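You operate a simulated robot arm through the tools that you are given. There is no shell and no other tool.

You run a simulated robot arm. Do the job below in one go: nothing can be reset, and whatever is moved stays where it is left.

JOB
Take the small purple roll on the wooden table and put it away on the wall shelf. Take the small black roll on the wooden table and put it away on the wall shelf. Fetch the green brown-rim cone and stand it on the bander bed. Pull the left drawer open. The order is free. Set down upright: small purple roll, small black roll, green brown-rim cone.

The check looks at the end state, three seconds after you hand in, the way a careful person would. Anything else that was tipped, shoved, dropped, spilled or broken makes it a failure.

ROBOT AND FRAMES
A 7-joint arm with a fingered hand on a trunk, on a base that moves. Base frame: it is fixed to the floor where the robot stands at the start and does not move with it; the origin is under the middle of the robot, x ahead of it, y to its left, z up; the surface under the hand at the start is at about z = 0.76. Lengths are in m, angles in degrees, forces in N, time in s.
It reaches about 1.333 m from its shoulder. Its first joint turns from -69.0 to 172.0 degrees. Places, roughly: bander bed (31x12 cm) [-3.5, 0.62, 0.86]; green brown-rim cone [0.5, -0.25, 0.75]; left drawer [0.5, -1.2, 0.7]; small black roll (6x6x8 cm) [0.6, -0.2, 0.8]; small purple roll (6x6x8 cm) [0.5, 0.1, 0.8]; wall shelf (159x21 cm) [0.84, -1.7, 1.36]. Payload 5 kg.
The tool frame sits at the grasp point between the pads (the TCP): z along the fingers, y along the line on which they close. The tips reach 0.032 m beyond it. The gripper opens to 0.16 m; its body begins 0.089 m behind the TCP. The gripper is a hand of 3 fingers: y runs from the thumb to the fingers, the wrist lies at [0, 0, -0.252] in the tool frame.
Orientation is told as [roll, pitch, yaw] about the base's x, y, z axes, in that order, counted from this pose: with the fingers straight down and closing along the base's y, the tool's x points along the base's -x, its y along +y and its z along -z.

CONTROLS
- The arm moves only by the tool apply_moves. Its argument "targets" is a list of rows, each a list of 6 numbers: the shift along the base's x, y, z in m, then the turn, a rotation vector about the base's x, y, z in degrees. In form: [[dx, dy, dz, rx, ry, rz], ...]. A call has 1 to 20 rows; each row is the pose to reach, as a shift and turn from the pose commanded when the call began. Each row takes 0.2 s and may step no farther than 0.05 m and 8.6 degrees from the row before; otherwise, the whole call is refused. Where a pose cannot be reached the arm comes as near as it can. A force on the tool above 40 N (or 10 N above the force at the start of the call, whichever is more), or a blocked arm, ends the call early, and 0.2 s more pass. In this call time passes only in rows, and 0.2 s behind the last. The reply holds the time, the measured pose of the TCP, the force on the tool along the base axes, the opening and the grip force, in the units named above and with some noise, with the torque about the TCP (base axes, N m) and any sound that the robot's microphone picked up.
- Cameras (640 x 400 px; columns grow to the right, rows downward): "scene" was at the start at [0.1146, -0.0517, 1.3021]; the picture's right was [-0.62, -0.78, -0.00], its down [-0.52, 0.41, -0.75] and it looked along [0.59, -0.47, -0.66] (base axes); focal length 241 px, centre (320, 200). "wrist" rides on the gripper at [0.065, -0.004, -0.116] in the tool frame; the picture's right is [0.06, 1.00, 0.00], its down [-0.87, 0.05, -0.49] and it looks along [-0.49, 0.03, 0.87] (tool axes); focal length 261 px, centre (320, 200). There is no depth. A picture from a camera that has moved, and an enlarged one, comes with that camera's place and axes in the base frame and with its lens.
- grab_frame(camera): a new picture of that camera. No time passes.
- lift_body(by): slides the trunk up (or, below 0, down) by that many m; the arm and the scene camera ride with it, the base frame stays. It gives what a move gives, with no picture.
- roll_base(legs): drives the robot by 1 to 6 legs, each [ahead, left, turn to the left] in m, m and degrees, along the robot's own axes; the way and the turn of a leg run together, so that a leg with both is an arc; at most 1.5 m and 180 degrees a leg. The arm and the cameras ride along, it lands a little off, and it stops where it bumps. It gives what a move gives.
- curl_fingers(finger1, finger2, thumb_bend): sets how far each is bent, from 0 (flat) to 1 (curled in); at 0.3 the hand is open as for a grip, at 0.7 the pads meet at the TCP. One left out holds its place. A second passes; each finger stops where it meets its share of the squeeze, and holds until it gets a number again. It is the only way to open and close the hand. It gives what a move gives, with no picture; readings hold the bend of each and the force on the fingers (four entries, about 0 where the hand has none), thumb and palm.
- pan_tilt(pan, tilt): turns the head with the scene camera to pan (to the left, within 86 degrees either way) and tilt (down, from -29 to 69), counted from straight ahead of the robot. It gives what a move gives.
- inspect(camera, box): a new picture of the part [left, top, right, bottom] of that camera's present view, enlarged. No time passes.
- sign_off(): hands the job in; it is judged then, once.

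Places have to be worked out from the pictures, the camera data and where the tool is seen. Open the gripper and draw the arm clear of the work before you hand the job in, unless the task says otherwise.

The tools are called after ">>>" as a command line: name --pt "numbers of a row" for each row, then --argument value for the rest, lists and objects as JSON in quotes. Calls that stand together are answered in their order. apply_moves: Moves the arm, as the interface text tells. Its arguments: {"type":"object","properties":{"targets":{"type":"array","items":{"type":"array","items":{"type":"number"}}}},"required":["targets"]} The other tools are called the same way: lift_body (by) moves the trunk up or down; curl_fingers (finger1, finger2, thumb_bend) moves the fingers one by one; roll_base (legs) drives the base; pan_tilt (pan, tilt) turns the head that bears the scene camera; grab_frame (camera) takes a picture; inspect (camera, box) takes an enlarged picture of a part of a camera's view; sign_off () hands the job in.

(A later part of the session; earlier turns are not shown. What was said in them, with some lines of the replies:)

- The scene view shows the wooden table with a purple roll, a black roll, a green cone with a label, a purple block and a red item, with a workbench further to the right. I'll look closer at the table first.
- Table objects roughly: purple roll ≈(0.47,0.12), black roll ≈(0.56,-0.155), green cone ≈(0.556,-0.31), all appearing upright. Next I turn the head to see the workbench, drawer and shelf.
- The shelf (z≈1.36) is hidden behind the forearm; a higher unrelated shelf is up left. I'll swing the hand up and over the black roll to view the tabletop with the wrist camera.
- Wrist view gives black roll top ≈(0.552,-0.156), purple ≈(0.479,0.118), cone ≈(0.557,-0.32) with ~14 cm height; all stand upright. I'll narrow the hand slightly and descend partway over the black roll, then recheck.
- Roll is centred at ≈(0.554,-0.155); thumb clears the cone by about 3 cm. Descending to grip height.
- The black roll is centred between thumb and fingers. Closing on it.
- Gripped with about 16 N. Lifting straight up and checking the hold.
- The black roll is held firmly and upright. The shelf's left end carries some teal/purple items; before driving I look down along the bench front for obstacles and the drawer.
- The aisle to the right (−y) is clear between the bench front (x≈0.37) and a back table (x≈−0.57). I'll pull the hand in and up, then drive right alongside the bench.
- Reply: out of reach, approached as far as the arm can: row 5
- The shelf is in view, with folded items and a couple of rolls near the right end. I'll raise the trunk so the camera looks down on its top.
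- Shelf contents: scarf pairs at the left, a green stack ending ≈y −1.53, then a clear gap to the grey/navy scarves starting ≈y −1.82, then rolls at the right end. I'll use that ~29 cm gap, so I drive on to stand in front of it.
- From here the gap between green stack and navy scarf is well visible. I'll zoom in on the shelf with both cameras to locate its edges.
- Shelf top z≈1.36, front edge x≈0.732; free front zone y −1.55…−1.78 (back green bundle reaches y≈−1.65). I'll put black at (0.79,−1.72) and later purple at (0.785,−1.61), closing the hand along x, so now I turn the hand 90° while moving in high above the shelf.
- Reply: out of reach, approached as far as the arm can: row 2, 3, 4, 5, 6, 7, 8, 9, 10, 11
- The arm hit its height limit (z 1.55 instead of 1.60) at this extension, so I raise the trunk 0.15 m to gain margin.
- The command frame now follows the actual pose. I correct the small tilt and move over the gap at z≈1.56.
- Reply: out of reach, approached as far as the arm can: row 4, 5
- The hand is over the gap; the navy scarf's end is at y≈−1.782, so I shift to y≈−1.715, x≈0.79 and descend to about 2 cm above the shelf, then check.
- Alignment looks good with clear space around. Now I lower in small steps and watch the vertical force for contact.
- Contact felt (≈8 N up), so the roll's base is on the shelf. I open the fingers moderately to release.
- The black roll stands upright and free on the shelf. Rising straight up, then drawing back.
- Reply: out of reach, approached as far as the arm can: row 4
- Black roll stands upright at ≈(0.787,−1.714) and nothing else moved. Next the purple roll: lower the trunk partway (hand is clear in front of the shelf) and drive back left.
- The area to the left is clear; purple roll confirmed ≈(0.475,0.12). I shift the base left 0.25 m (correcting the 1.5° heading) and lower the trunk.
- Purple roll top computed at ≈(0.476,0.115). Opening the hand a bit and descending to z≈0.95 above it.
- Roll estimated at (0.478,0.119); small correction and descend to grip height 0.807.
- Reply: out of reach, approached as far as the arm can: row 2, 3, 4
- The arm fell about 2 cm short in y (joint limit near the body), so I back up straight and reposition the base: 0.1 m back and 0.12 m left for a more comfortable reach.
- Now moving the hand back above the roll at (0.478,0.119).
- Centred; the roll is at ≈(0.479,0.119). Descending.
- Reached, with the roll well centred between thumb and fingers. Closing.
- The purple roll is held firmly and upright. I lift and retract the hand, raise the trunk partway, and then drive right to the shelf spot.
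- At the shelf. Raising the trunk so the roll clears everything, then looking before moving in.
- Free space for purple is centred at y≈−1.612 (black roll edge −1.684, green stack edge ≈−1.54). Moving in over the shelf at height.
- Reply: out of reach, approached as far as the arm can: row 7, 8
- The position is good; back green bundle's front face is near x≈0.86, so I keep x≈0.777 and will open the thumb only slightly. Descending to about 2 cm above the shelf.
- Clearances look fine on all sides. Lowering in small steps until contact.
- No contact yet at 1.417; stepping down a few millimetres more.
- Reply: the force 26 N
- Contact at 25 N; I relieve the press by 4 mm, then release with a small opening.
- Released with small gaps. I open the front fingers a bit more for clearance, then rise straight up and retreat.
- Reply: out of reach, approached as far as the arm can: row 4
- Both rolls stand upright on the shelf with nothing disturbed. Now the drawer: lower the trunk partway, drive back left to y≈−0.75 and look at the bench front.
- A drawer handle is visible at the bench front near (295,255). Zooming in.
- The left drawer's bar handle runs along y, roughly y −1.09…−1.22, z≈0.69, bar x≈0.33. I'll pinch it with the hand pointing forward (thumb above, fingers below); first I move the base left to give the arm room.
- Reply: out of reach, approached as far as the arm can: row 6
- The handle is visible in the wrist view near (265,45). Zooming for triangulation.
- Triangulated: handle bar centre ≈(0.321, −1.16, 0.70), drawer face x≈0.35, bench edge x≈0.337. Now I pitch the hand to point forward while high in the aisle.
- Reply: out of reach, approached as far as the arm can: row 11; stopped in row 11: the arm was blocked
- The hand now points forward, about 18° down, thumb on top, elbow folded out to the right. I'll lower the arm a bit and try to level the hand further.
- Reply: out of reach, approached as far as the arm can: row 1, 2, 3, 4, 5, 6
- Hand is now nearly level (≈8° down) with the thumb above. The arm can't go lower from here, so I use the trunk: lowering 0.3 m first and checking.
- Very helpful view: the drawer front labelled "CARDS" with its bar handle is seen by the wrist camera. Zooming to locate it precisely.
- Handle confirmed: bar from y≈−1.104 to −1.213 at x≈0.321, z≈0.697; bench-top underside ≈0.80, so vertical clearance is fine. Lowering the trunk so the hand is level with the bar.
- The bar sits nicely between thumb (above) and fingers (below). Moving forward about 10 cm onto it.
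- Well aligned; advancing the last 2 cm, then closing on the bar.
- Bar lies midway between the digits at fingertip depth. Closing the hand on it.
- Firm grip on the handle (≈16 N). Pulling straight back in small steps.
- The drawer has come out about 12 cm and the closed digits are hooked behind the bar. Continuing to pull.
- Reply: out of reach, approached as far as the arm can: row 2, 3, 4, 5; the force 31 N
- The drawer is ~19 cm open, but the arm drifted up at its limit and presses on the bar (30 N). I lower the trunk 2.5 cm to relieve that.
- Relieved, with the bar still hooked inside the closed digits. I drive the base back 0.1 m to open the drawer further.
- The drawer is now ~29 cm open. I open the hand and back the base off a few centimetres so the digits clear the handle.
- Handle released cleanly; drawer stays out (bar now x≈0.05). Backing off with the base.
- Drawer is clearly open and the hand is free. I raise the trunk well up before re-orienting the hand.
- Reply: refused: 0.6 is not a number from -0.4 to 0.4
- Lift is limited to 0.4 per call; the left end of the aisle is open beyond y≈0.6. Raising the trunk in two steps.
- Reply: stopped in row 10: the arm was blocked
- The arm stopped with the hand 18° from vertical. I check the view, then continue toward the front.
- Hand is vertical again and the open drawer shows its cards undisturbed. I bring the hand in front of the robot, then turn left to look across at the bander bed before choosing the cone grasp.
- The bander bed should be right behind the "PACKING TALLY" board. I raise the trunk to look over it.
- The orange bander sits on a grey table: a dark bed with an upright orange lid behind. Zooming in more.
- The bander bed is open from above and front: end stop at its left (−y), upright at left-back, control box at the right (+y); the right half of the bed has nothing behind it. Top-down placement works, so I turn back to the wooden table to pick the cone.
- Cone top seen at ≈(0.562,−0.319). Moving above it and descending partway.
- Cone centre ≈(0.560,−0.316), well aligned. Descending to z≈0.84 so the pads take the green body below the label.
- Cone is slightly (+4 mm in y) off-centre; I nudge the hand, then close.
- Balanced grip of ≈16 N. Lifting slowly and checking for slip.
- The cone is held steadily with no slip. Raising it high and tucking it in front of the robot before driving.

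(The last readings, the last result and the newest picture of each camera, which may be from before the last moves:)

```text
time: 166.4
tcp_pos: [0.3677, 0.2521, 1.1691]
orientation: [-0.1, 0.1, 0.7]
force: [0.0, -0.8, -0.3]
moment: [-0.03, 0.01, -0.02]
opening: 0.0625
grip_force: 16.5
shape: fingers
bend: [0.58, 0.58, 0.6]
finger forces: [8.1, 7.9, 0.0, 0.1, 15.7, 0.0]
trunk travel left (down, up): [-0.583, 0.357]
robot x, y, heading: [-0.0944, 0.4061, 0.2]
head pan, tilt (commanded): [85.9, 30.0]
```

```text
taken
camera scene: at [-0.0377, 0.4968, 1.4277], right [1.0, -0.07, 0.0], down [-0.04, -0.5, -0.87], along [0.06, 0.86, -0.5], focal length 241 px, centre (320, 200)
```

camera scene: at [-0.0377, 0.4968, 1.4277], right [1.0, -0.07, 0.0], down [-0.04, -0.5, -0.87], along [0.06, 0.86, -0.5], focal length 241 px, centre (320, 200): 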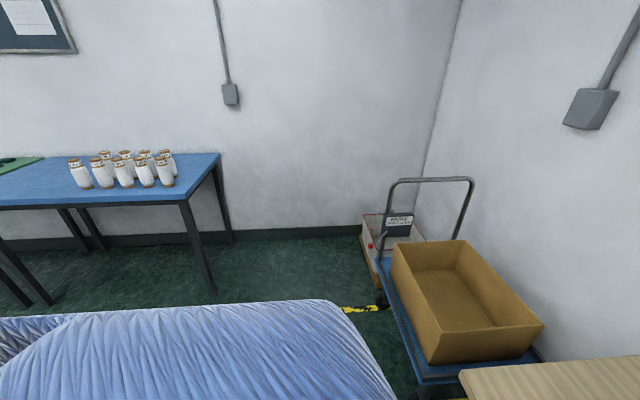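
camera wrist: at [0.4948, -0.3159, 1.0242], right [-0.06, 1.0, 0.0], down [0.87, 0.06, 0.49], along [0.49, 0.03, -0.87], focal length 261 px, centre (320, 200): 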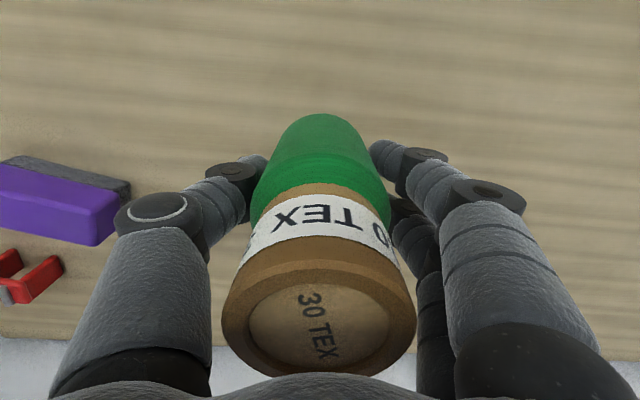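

There's wide open floor between the back table (ends y≈0.25) and the blue table (y≈1.6). I move on to y≈0.8 and turn to face −x in two quarter turns.

>>> roll_base --legs '[[-0.1, 0.4, 0], [0, 0, 90]]'

>>> pan_tilt --pan 80 --tilt 25

>>> grab_frame --camera "scene"

```text
time: 172.7
tcp_pos: [-0.0218, 1.2685, 1.1683]
orientation: [-0.2, 0.2, 88.7]
force: [0.2, 0.2, -0.8]
moment: [0.0, 0.0, -0.01]
opening: 0.0622
grip_force: 15.7
shape: fingers
bend: [0.58, 0.58, 0.6]
finger forces: [8.0, 7.9, 0.0, 0.1, 15.6, 0.0]
trunk travel left (down, up): [-0.583, 0.357]
robot x, y, heading: [-0.1944, 0.8146, 87.9]
head pan, tilt (commanded): [85.9, 30.0]
```

```text
time: 173.4
tcp_pos: [-0.0227, 1.2691, 1.1679]
orientation: [-0.1, 0.1, 88.7]
force: [-0.6, -0.1, -1.2]
moment: [-0.02, 0.04, 0.0]
opening: 0.0622
grip_force: 15.9
shape: fingers
bend: [0.58, 0.58, 0.6]
finger forces: [7.9, 8.0, 0.1, 0.0, 15.6, 0.0]
trunk travel left (down, up): [-0.583, 0.357]
robot x, y, heading: [-0.1912, 0.8118, 88.0]
head pan, tilt (commanded): [80.0, 25.0]
```

```text
taken
camera scene: at [-0.2822, 0.8832, 1.4356], right [0.21, 0.98, 0.0], down [0.41, -0.09, -0.91], along [-0.89, 0.19, -0.42], focal length 241 px, centre (320, 200)
```

scene: 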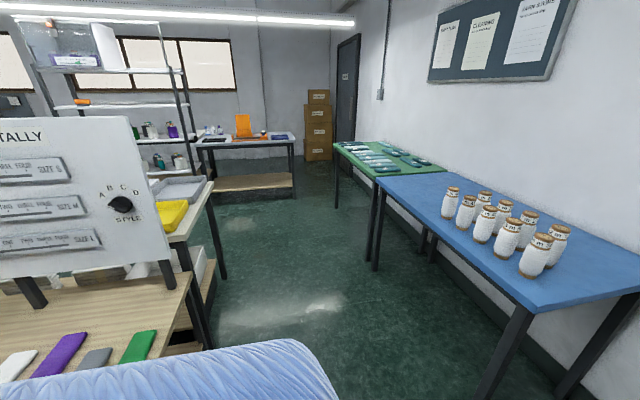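

The corridor runs between y≈0.53 (left tables) and y≈1.66 (blue/green tables), leading to the bander table. I go to its centre line y≈1.1, face −x, and drive forward 1 m, then look again.

>>> roll_base --legs '[[0.3, 0, 0], [0, 0, 92], [1.0, 0, 0]]'

>>> pan_tilt --pan 10 --tilt 28

>>> grab_frame --camera "scene"

```text
time: 184.1
tcp_pos: [-1.6476, 1.3056, 1.1688]
orientation: [-0.1, 0.0, 179.1]
force: [-0.6, 0.1, -1.4]
moment: [0.01, 0.0, -0.04]
opening: 0.0618
grip_force: 15.4
shape: fingers
bend: [0.58, 0.58, 0.6]
finger forces: [7.9, 8.0, 0.1, 0.1, 15.6, 0.0]
trunk travel left (down, up): [-0.583, 0.357]
robot x, y, heading: [-1.1921, 1.1381, 178.0]
head pan, tilt (commanded): [80.0, 25.0]
```

```text
time: 185.5
tcp_pos: [-1.6452, 1.3077, 1.169]
orientation: [-0.1, 0.1, 179.0]
force: [-0.1, 0.5, 0.4]
moment: [-0.01, -0.01, 0.0]
opening: 0.0618
grip_force: 15.3
shape: fingers
bend: [0.58, 0.58, 0.6]
finger forces: [7.9, 7.9, 0.0, 0.1, 15.5, 0.1]
trunk travel left (down, up): [-0.583, 0.357]
robot x, y, heading: [-1.1917, 1.1382, 178.5]
head pan, tilt (commanded): [10.0, 28.0]
```

```text
taken
camera scene: at [-1.3317, 1.1286, 1.4308], right [-0.15, 0.99, 0.0], down [0.46, 0.07, -0.88], along [-0.87, -0.13, -0.47], focal length 241 px, centre (320, 200)
```

scene: 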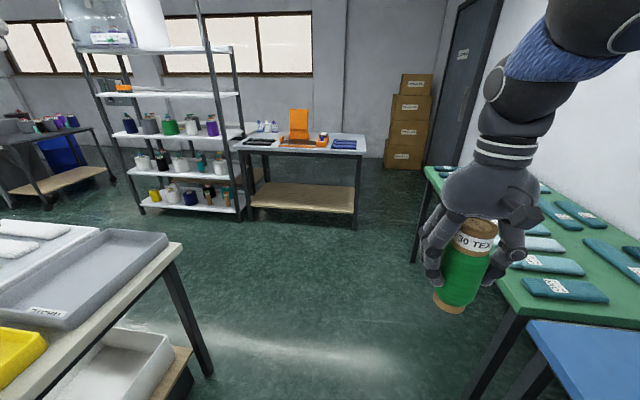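

The cone is carried upright. Bander table front edge ≈x −3.28, spanning y 0.15…1.17; upright top ≈1.14. I raise the trunk 0.15 for clearance and drive ahead, then slide left toward the bander.

>>> lift_body --by 0.15

>>> roll_base --legs '[[1.4, 0, 1.5], [0, 0.55, 0]]'

>>> pan_tilt --pan -10 --tilt 40

>>> grab_frame --camera "scene"

```text
time: 187.2
tcp_pos: [-1.6461, 1.3061, 1.3177]
orientation: [-0.1, 0.0, 179.1]
force: [0.3, 0.0, -1.5]
moment: [-0.01, 0.04, -0.03]
opening: 0.0623
grip_force: 15.6
shape: fingers
bend: [0.58, 0.58, 0.6]
finger forces: [7.9, 7.9, 0.1, 0.0, 15.5, 0.0]
trunk travel left (down, up): [-0.733, 0.207]
robot x, y, heading: [-1.19, 1.1386, 178.0]
head pan, tilt (commanded): [10.0, 28.0]
```

```text
time: 196.9
tcp_pos: [-3.0485, 0.7696, 1.3181]
orientation: [-0.2, 0.1, -179.1]
force: [0.0, -1.0, -1.6]
moment: [0.0, -0.03, -0.02]
opening: 0.0619
grip_force: 15.7
shape: fingers
bend: [0.58, 0.58, 0.6]
finger forces: [7.9, 7.9, 0.0, 0.1, 15.5, 0.1]
trunk travel left (down, up): [-0.733, 0.207]
robot x, y, heading: [-2.5869, 0.6149, -179.8]
head pan, tilt (commanded): [10.0, 28.0]
```

```text
time: 197.8
tcp_pos: [-3.0473, 0.7707, 1.3182]
orientation: [0.0, 0.1, -179.0]
force: [0.4, 0.2, -0.4]
moment: [0.0, 0.02, -0.02]
opening: 0.062
grip_force: 15.9
shape: fingers
bend: [0.58, 0.58, 0.6]
finger forces: [7.8, 7.9, 0.0, 0.0, 15.5, 0.1]
trunk travel left (down, up): [-0.733, 0.207]
robot x, y, heading: [-2.5866, 0.6178, -180.0]
head pan, tilt (commanded): [-10.0, 40.0]
```

```text
taken
camera scene: at [-2.7216, 0.6336, 1.5623], right [0.17, 0.99, 0.0], down [0.63, -0.11, -0.77], along [-0.76, 0.13, -0.64], focal length 241 px, centre (320, 200)
```

scene: 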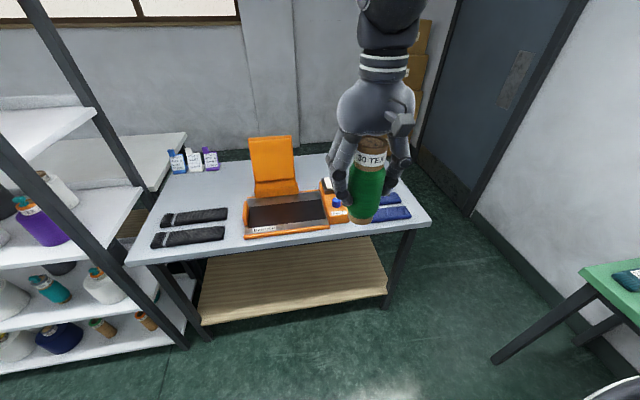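

The bander is right ahead. Zooming to locate the bed precisely.

>>> inspect --camera "scene" --box '[230, 125, 390, 245]'

>>> inspect --camera "scene" --box '[235, 175, 355, 245]'

```text
3.33 times, centred on (310, 185) of scene
camera zoom: at [-2.7216, 0.6336, 1.5623], right [0.17, 0.99, 0.0], down [0.63, -0.11, -0.77], along [-0.76, 0.13, -0.64], focal length 804 px, centre (353, 250)
```

zoom: 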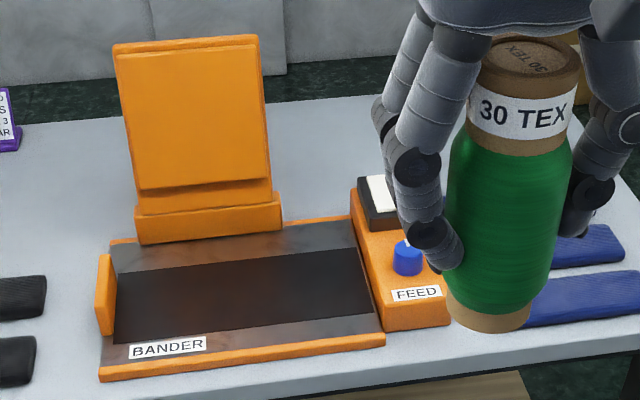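

```text
5.33 times, centred on (295, 210) of scene
camera zoom: at [-2.7216, 0.6336, 1.5623], right [0.17, 0.99, 0.0], down [0.63, -0.11, -0.77], along [-0.76, 0.13, -0.64], focal length 1286 px, centre (453, 147)
```

zoom: 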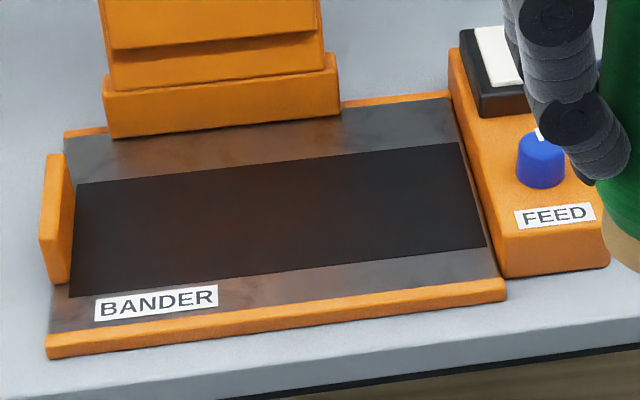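

The bed (dark strip) spans x −3.55…−3.42, y 0.47…0.79; upright's front at x≈−3.61 for y 0.49…0.69; control box starts at y≈0.79. I'll stand the cone at ≈(−3.485, 0.655). Driving up to the table.

>>> roll_base --legs '[[0.27, 0.11, 0]]'

>>> pan_tilt --pan -5 --tilt 50

>>> grab_frame --camera "scene"

>>> grab_frame --camera "wrist"

```text
time: 199.8
tcp_pos: [-3.3114, 0.6573, 1.3174]
orientation: [-0.1, 0.2, -179.0]
force: [-0.4, -0.4, 0.0]
moment: [0.05, -0.03, 0.07]
opening: 0.0619
grip_force: 15.8
shape: fingers
bend: [0.58, 0.58, 0.6]
finger forces: [7.9, 8.0, 0.0, 0.1, 15.6, 0.0]
trunk travel left (down, up): [-0.733, 0.207]
robot x, y, heading: [-2.8453, 0.5039, -180.0]
head pan, tilt (commanded): [-10.0, 40.0]
```

```text
time: 200.5
tcp_pos: [-3.3102, 0.6573, 1.3182]
orientation: [-0.1, 0.1, -179.0]
force: [0.7, 0.7, -0.8]
moment: [0.01, -0.04, -0.02]
opening: 0.0618
grip_force: 16.0
shape: fingers
bend: [0.58, 0.58, 0.6]
finger forces: [8.0, 8.0, 0.0, 0.0, 15.5, 0.0]
trunk travel left (down, up): [-0.733, 0.207]
robot x, y, heading: [-2.8487, 0.508, -179.6]
head pan, tilt (commanded): [-5.0, 50.0]
```

```text
taken
camera scene: at [-2.9765, 0.5135, 1.5482], right [0.08, 1.0, 0.0], down [0.76, -0.06, -0.64], along [-0.64, 0.05, -0.77], focal length 241 px, centre (320, 200)
```

scene: 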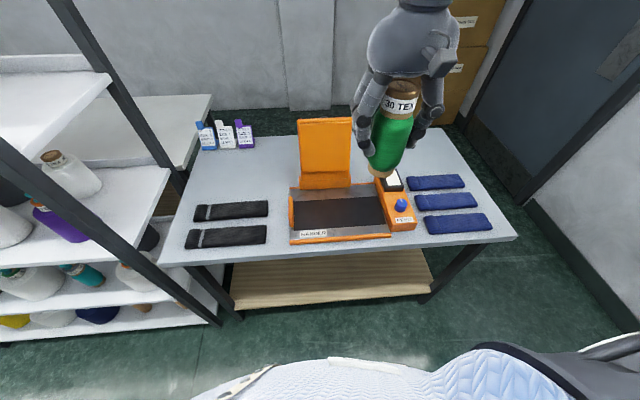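

```text
taken
camera wrist: at [-3.2463, 0.6637, 1.4349], right [0.08, -1.0, 0.0], down [-0.87, -0.07, 0.49], along [-0.49, -0.04, -0.87], focal length 261 px, centre (320, 200)
```

wrist: 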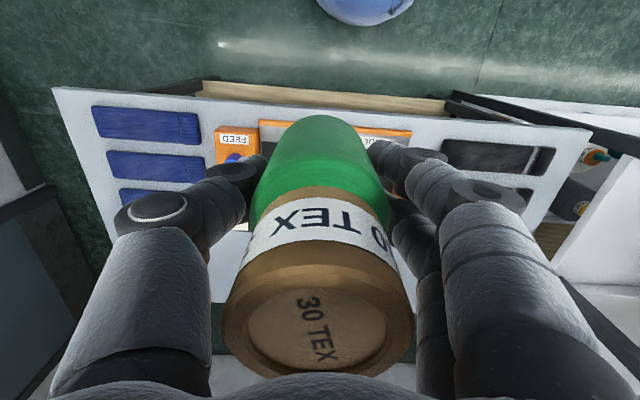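

Getting a second, closer fix on the bed from this viewpoint.

>>> inspect --camera "scene" --box '[280, 110, 440, 250]'

>>> inspect --camera "wrist" --box '[200, 80, 460, 240]'

```text
2.86 times, centred on (360, 180) of scene
camera zoom: at [-2.9765, 0.5135, 1.5482], right [0.08, 1.0, 0.0], down [0.76, -0.06, -0.64], along [-0.64, 0.05, -0.77], focal length 689 px, centre (206, 257)
```

zoom: 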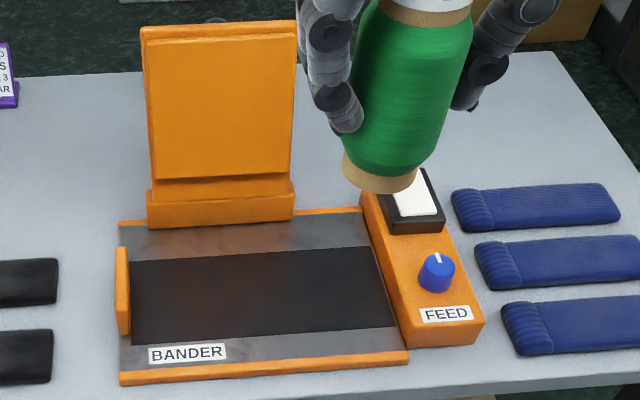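

```text
2.46 times, centred on (330, 160) of wrist
camera zoom: at [-3.2463, 0.6637, 1.4349], right [0.08, -1.0, 0.0], down [-0.87, -0.07, 0.49], along [-0.49, -0.04, -0.87], focal length 642 px, centre (295, 298)
```

zoom: 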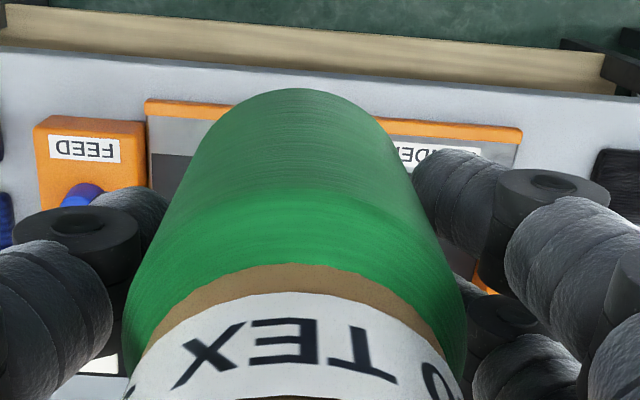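

Both views agree: bed surface z≈0.86, centre ≈(−3.487, 0.62). I lower the trunk 0.2 m (hand is in front of the bander) and then move over the bed.

>>> lift_body --by -0.2

>>> apply_moves --pt "-0.03 0 0 0 0 -0.5" --pt "-0.06 0 0 0 0 -1.0" --pt "-0.09 -0.001 0 0 0 -1.0" --pt "-0.12 -0.002 0 0 0 -1.0" --pt "-0.15 -0.002 -0.01 0 0 -1.0" --pt "-0.176 -0.002 -0.03 0 0 -1.0"

>>> grab_frame --camera "scene"

>>> grab_frame --camera "wrist"

```text
time: 202.6
tcp_pos: [-3.3099, 0.6585, 1.1187]
orientation: [-0.1, 0.1, -179.0]
force: [-0.7, -0.5, -1.1]
moment: [-0.03, 0.01, 0.01]
opening: 0.0617
grip_force: 16.1
shape: fingers
bend: [0.58, 0.58, 0.6]
finger forces: [7.9, 7.8, 0.0, 0.0, 15.5, 0.0]
trunk travel left (down, up): [-0.533, 0.407]
robot x, y, heading: [-2.8458, 0.5038, -179.7]
head pan, tilt (commanded): [-5.0, 50.0]
```

```text
time: 204.0
tcp_pos: [-3.489, 0.657, 1.0857]
orientation: [0.0, 0.2, 180.0]
force: [-0.2, -0.6, -0.9]
moment: [0.0, -0.03, -0.03]
opening: 0.0621
grip_force: 15.9
shape: fingers
bend: [0.58, 0.58, 0.6]
finger forces: [8.0, 8.0, 0.0, 0.0, 15.5, 0.0]
trunk travel left (down, up): [-0.533, 0.407]
robot x, y, heading: [-2.8477, 0.5082, -179.8]
head pan, tilt (commanded): [-5.0, 50.0]
```

```text
taken
camera scene: at [-2.9779, 0.5136, 1.348], right [0.08, 1.0, 0.0], down [0.76, -0.06, -0.64], along [-0.64, 0.05, -0.77], focal length 241 px, centre (320, 200)
```

scene: 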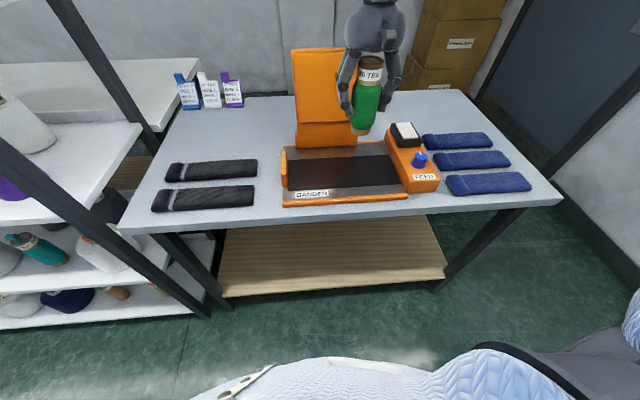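

```text
taken
camera wrist: at [-3.4239, 0.6614, 1.2029], right [0.06, -1.0, 0.0], down [-0.87, -0.05, 0.49], along [-0.49, -0.03, -0.87], focal length 261 px, centre (320, 200)
```

wrist: 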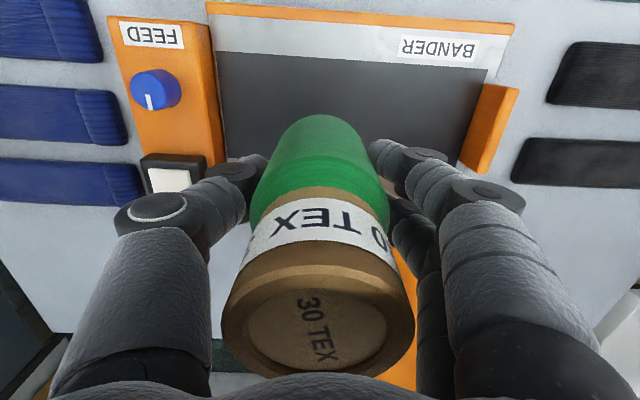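

The cone is over the bed centre in x; I shift 1.5 cm away from the control box (y≈0.642) and lower to about 2.5 cm above the bed.

>>> apply_moves --pt "0 -0.008 -0.04 0 0 0" --pt "0 -0.015 -0.075 0 0 0" --pt "0 -0.015 -0.11 0 0 0"

>>> inspect --camera "scene" --box '[270, 40, 450, 215]'

>>> grab_frame --camera "wrist"

```text
time: 204.8
tcp_pos: [-3.4875, 0.641, 0.9767]
orientation: [0.0, 0.2, 180.0]
force: [-0.2, -0.1, 0.0]
moment: [-0.01, -0.01, -0.02]
opening: 0.0618
grip_force: 16.0
shape: fingers
bend: [0.58, 0.58, 0.6]
finger forces: [8.0, 8.0, 0.1, 0.0, 15.6, 0.1]
trunk travel left (down, up): [-0.533, 0.407]
robot x, y, heading: [-2.8459, 0.5048, -179.4]
head pan, tilt (commanded): [-5.0, 50.0]
```

```text
2.29 times, centred on (360, 128) of scene
camera zoom: at [-2.978, 0.5137, 1.348], right [0.08, 1.0, 0.0], down [0.76, -0.06, -0.64], along [-0.64, 0.05, -0.77], focal length 551 px, centre (229, 366)
```

zoom: 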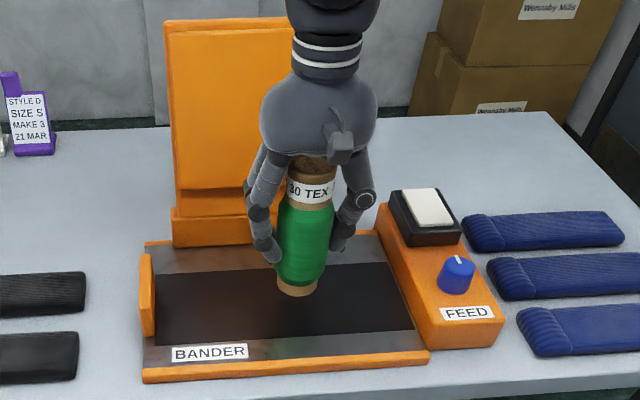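

```text
taken
camera wrist: at [-3.4235, 0.6453, 1.0933], right [0.06, -1.0, 0.0], down [-0.87, -0.05, 0.49], along [-0.49, -0.03, -0.87], focal length 261 px, centre (320, 200)
```

wrist: 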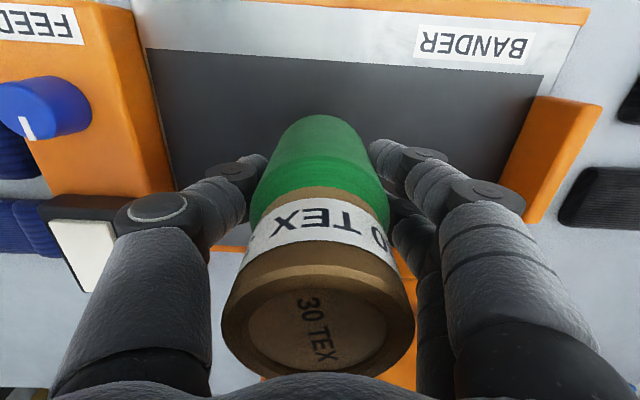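

All clear: the cone base projects to (−3.483, 0.641) on the dark bed. Lowering in small steps to contact.

>>> apply_moves --pt "0 0 -0.008 0 0 0" --pt "0 0 -0.015 0 0 0" --pt "0 0 -0.02 0 0 0"

>>> apply_moves --pt "0 0 -0.003 0 0 0"

```text
time: 205.6
tcp_pos: [-3.4863, 0.6402, 0.9574]
orientation: [0.0, 0.1, 180.0]
force: [-0.9, 0.5, -1.2]
moment: [0.03, 0.01, -0.01]
opening: 0.0619
grip_force: 16.3
shape: fingers
bend: [0.58, 0.58, 0.6]
finger forces: [7.9, 8.0, 0.0, 0.1, 15.6, 0.0]
trunk travel left (down, up): [-0.533, 0.407]
robot x, y, heading: [-2.8515, 0.5063, -179.9]
head pan, tilt (commanded): [-5.0, 50.0]
```

```text
time: 206.0
tcp_pos: [-3.4861, 0.6413, 0.9551]
orientation: [-0.1, 0.0, 179.9]
force: [0.6, -0.9, -0.6]
moment: [0.04, 0.01, 0.0]
opening: 0.062
grip_force: 15.7
shape: fingers
bend: [0.58, 0.58, 0.6]
finger forces: [8.0, 8.0, 0.0, 0.1, 15.4, 0.0]
trunk travel left (down, up): [-0.533, 0.407]
robot x, y, heading: [-2.8472, 0.5047, -179.5]
head pan, tilt (commanded): [-5.0, 50.0]
```

No contact yet at 0.955; continuing 2–3 mm at a time.

>>> apply_moves --pt "0 0 -0.002 0 0 0" --pt "0 0 -0.004 0 0 0"

```text
time: 206.6
tcp_pos: [-3.4861, 0.6408, 0.9506]
orientation: [-0.2, 0.1, 180.1]
force: [-0.2, 0.1, -1.2]
moment: [-0.01, -0.03, -0.02]
opening: 0.0619
grip_force: 15.6
shape: fingers
bend: [0.58, 0.58, 0.6]
finger forces: [8.0, 8.1, 0.1, 0.0, 15.5, 0.0]
trunk travel left (down, up): [-0.533, 0.407]
robot x, y, heading: [-2.847, 0.5062, -179.9]
head pan, tilt (commanded): [-5.0, 50.0]
```

>>> apply_moves --pt "0 0 -0.002 0 0 0" --pt "0 0 -0.004 0 0 0"

```text
time: 207.2
tcp_pos: [-3.487, 0.6407, 0.9461]
orientation: [-0.1, 0.2, 180.1]
force: [-0.2, -0.3, -1.5]
moment: [0.01, 0.0, 0.0]
opening: 0.0618
grip_force: 15.5
shape: fingers
bend: [0.58, 0.58, 0.6]
finger forces: [8.0, 8.0, 0.0, 0.1, 15.4, 0.0]
trunk travel left (down, up): [-0.533, 0.407]
robot x, y, heading: [-2.8476, 0.5068, -179.8]
head pan, tilt (commanded): [-5.0, 50.0]
```

Still no contact at 0.946. Checking the gap under the cone visually.

>>> inspect --camera "scene" --box '[320, 100, 400, 190]'

```text
4.44 times, centred on (360, 145) of scene
camera zoom: at [-2.9769, 0.5133, 1.3481], right [0.08, 1.0, 0.0], down [0.76, -0.06, -0.64], along [-0.64, 0.05, -0.77], focal length 1072 px, centre (142, 444)
```

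zoom: 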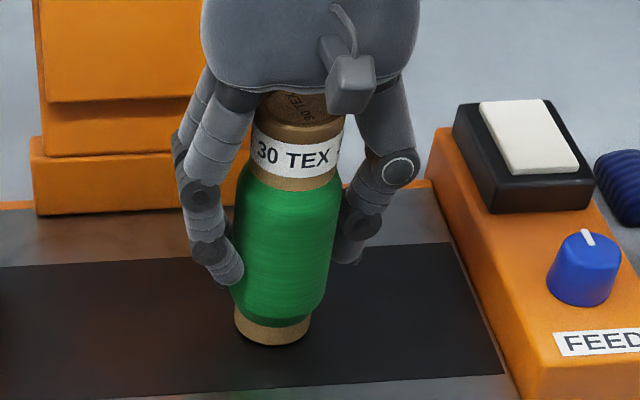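

The base is nearly touching (contact shadow visible). Continuing down slowly.

>>> apply_moves --pt "0 0 -0.002 0 0 0" --pt "0 0 -0.004 0 0 0"

```text
time: 207.8
tcp_pos: [-3.4853, 0.6406, 0.9437]
orientation: [0.0, 0.2, 180.0]
force: [0.0, 0.7, 3.6]
moment: [0.09, -0.02, 0.0]
opening: 0.0619
grip_force: 16.7
shape: fingers
bend: [0.58, 0.58, 0.6]
finger forces: [8.3, 8.2, 0.0, 0.1, 16.2, 0.0]
trunk travel left (down, up): [-0.533, 0.407]
robot x, y, heading: [-2.8497, 0.503, -179.7]
head pan, tilt (commanded): [-5.0, 50.0]
```

Contact made (≈5 N change). Releasing with a moderate opening.

>>> curl_fingers --finger1 0.48 --finger2 0.48 --thumb_bend 0.49

>>> grab_frame --camera "wrist"

>>> inspect --camera "scene" --box '[320, 100, 400, 190]'

```text
time: 208.8
tcp_pos: [-3.4865, 0.6401, 0.943]
orientation: [-0.2, 0.2, 180.0]
force: [0.2, -0.2, -0.7]
moment: [0.01, -0.01, 0.01]
opening: 0.0927
grip_force: 0.0
shape: fingers
bend: [0.48, 0.48, 0.49]
finger forces: [0.0, 0.0, 0.0, 0.0, 0.0, 0.1]
trunk travel left (down, up): [-0.533, 0.407]
robot x, y, heading: [-2.846, 0.5072, -179.4]
head pan, tilt (commanded): [-5.0, 50.0]
```

```text
taken
camera wrist: at [-3.4228, 0.6452, 1.0595], right [0.06, -1.0, 0.0], down [-0.87, -0.05, 0.49], along [-0.49, -0.03, -0.87], focal length 261 px, centre (320, 200)
```

wrist: 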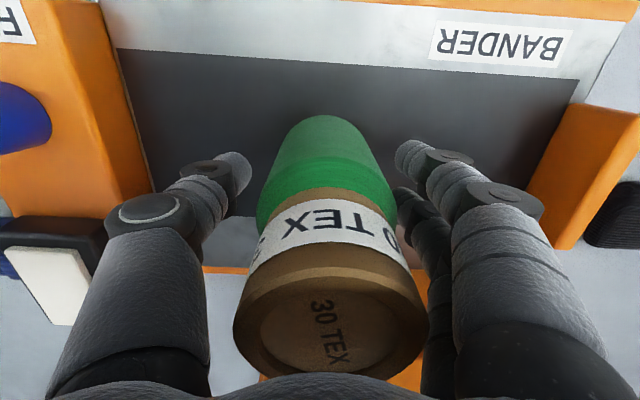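

```text
4.44 times, centred on (360, 145) of scene
camera zoom: at [-2.9768, 0.5133, 1.3481], right [0.08, 1.0, 0.0], down [0.76, -0.06, -0.64], along [-0.64, 0.05, -0.77], focal length 1072 px, centre (142, 444)
```

zoom: 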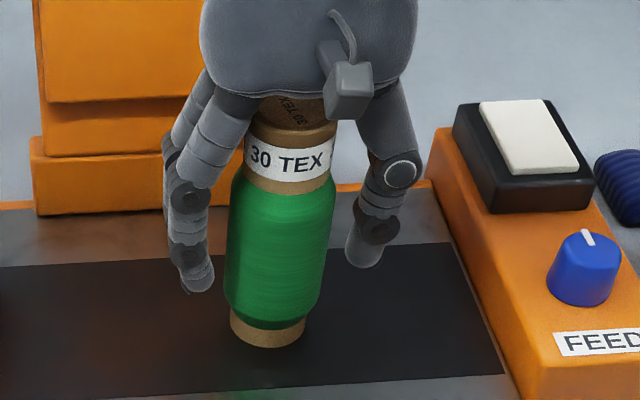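

The cone stands on the bed by itself, slightly nearer the finger side. I open the fingers further for clearance before lifting.

>>> curl_fingers --finger1 0.36 --finger2 0.36 --thumb_bend 0.46

>>> apply_moves --pt "0 0 0.015 0 0 0" --pt "0 0 0.04 0 0 0" --pt "0 0 0.08 0 0 0" --pt "0 0 0.12 0 0 0" --pt "0 0 0.16 0 0 0"

>>> inspect --camera "scene" --box '[270, 40, 450, 215]'

>>> grab_frame --camera "wrist"

```text
time: 209.8
tcp_pos: [-3.4865, 0.6402, 0.9428]
orientation: [0.0, 0.1, 180.0]
force: [0.1, -0.1, -0.5]
moment: [-0.01, 0.01, 0.0]
opening: 0.1234
grip_force: 0.1
shape: fingers
bend: [0.36, 0.36, 0.46]
finger forces: [0.0, 0.1, 0.0, 0.0, 0.0, 0.0]
trunk travel left (down, up): [-0.533, 0.407]
robot x, y, heading: [-2.8504, 0.5045, -179.9]
head pan, tilt (commanded): [-5.0, 50.0]
```

```text
time: 211.0
tcp_pos: [-3.4875, 0.6411, 1.1033]
orientation: [-0.1, 0.1, 180.0]
force: [0.4, 0.0, 0.4]
moment: [0.03, 0.04, 0.04]
opening: 0.1237
grip_force: 0.0
shape: fingers
bend: [0.36, 0.36, 0.46]
finger forces: [0.1, 0.1, 0.1, 0.0, 0.0, 0.1]
trunk travel left (down, up): [-0.533, 0.407]
robot x, y, heading: [-2.8495, 0.5081, -179.8]
head pan, tilt (commanded): [-5.0, 50.0]
```

```text
2.29 times, centred on (360, 128) of scene
camera zoom: at [-2.9761, 0.513, 1.3481], right [0.08, 1.0, 0.0], down [0.76, -0.06, -0.64], along [-0.64, 0.05, -0.77], focal length 551 px, centre (229, 366)
```

zoom: 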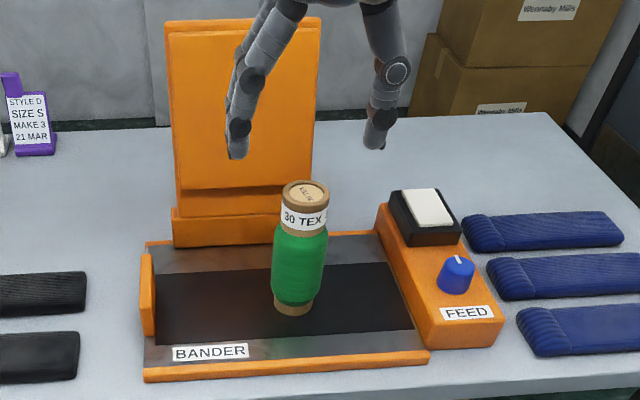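

```text
taken
camera wrist: at [-3.4239, 0.6453, 1.2203], right [0.06, -1.0, 0.0], down [-0.87, -0.05, 0.49], along [-0.49, -0.03, -0.87], focal length 261 px, centre (320, 200)
```

wrist: 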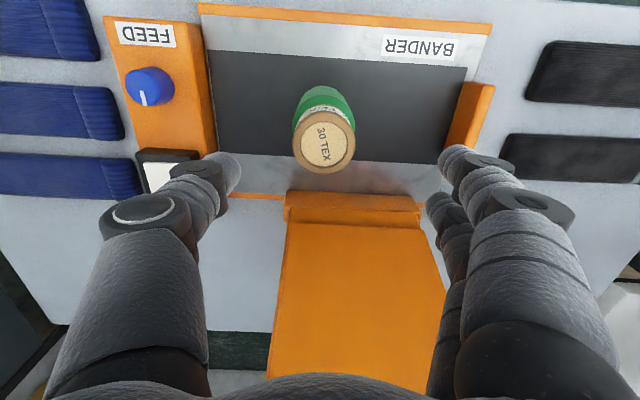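

The cone stands upright in the middle of the bander bed, nothing else disturbed. Retracting the hand up and toward the robot, opening it, and backing the base off.

>>> apply_moves --pt "0.02 0 0.03 0 0 0" --pt "0.05 0 0.06 0 0 0" --pt "0.09 0 0.08 0 0 0" --pt "0.13 0 0.09 0 0 0" --pt "0.17 0 0.09 0 0 0"

>>> roll_base --legs '[[-0.3, 0, 0]]'

>>> curl_fingers --finger1 0.3 --finger2 0.3 --thumb_bend 0.3

>>> pan_tilt --pan -8 --tilt 30

>>> grab_frame --camera "scene"

```text
time: 212.2
tcp_pos: [-3.3124, 0.6418, 1.1953]
orientation: [0.0, -0.1, 180.1]
force: [0.1, 0.7, 0.0]
moment: [0.0, 0.06, -0.02]
opening: 0.1236
grip_force: 0.0
shape: fingers
bend: [0.36, 0.36, 0.46]
finger forces: [0.0, 0.0, 0.0, 0.0, 0.0, 0.0]
trunk travel left (down, up): [-0.533, 0.407]
robot x, y, heading: [-2.8471, 0.5053, -180.0]
head pan, tilt (commanded): [-5.0, 50.0]
```

```text
time: 214.3
tcp_pos: [-3.0106, 0.6434, 1.1945]
orientation: [-0.1, 0.1, -180.1]
force: [0.7, 0.1, 0.5]
moment: [0.0, 0.01, 0.01]
opening: 0.1237
grip_force: 0.1
shape: fingers
bend: [0.36, 0.36, 0.46]
finger forces: [0.0, 0.0, 0.1, 0.0, 0.0, 0.0]
trunk travel left (down, up): [-0.533, 0.407]
robot x, y, heading: [-2.5479, 0.5074, -179.8]
head pan, tilt (commanded): [-5.0, 50.0]
```

```text
time: 215.3
tcp_pos: [-3.0112, 0.6421, 1.1941]
orientation: [-0.1, 0.2, -180.0]
force: [0.5, 1.4, 0.7]
moment: [-0.01, -0.01, -0.03]
opening: 0.1675
grip_force: 0.0
shape: fingers
bend: [0.3, 0.3, 0.3]
finger forces: [0.0, 0.0, 0.1, 0.0, 0.1, 0.0]
trunk travel left (down, up): [-0.533, 0.407]
robot x, y, heading: [-2.545, 0.5084, -179.7]
head pan, tilt (commanded): [-5.0, 50.0]
```

```text
time: 216.1
tcp_pos: [-3.0111, 0.6424, 1.1935]
orientation: [-0.2, 0.2, -180.0]
force: [-0.3, -1.0, 0.1]
moment: [0.0, 0.02, -0.03]
opening: 0.1675
grip_force: 0.0
shape: fingers
bend: [0.3, 0.3, 0.3]
finger forces: [0.0, 0.1, 0.0, 0.1, 0.1, 0.0]
trunk travel left (down, up): [-0.533, 0.407]
robot x, y, heading: [-2.545, 0.5086, -179.7]
head pan, tilt (commanded): [-8.0, 30.0]
```

```text
taken
camera scene: at [-2.6872, 0.5205, 1.3776], right [0.13, 0.99, 0.0], down [0.5, -0.07, -0.87], along [-0.86, 0.12, -0.5], focal length 241 px, centre (320, 200)
```

scene: 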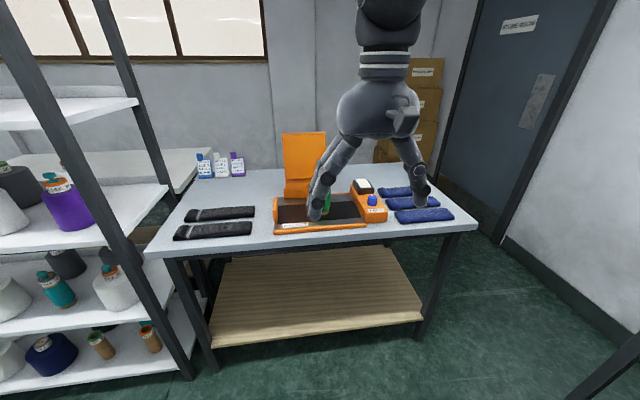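

The bander and its surroundings are undisturbed, with the cone upright on the bed. Both rolls were last seen standing on the shelf and the drawer about 27 cm open. The hand is open and clear, so I hand the job in.

>>> sign_off

```text
The job is handed in.
```

The job is done and handed in. In my last views of each spot, nothing else looked moved or tipped.

- **Purple and black rolls:** both stand upright on the wall shelf, in the gap between the green bundles and the navy scarf. I last saw them there at about 131 s and did not look again before handing in.
- **Green brown-rim cone:** it stands upright on the dark bed of the bander, right of the end stop and clear of the control box.
- **Left drawer:** the drawer labelled "CARDS" is open by about 27 cm. I last saw it at about 131 s, and the cards in it looked undisturbed.

At hand-in the hand was open and empty, and the robot was backed about 0.3 m away from the bander.
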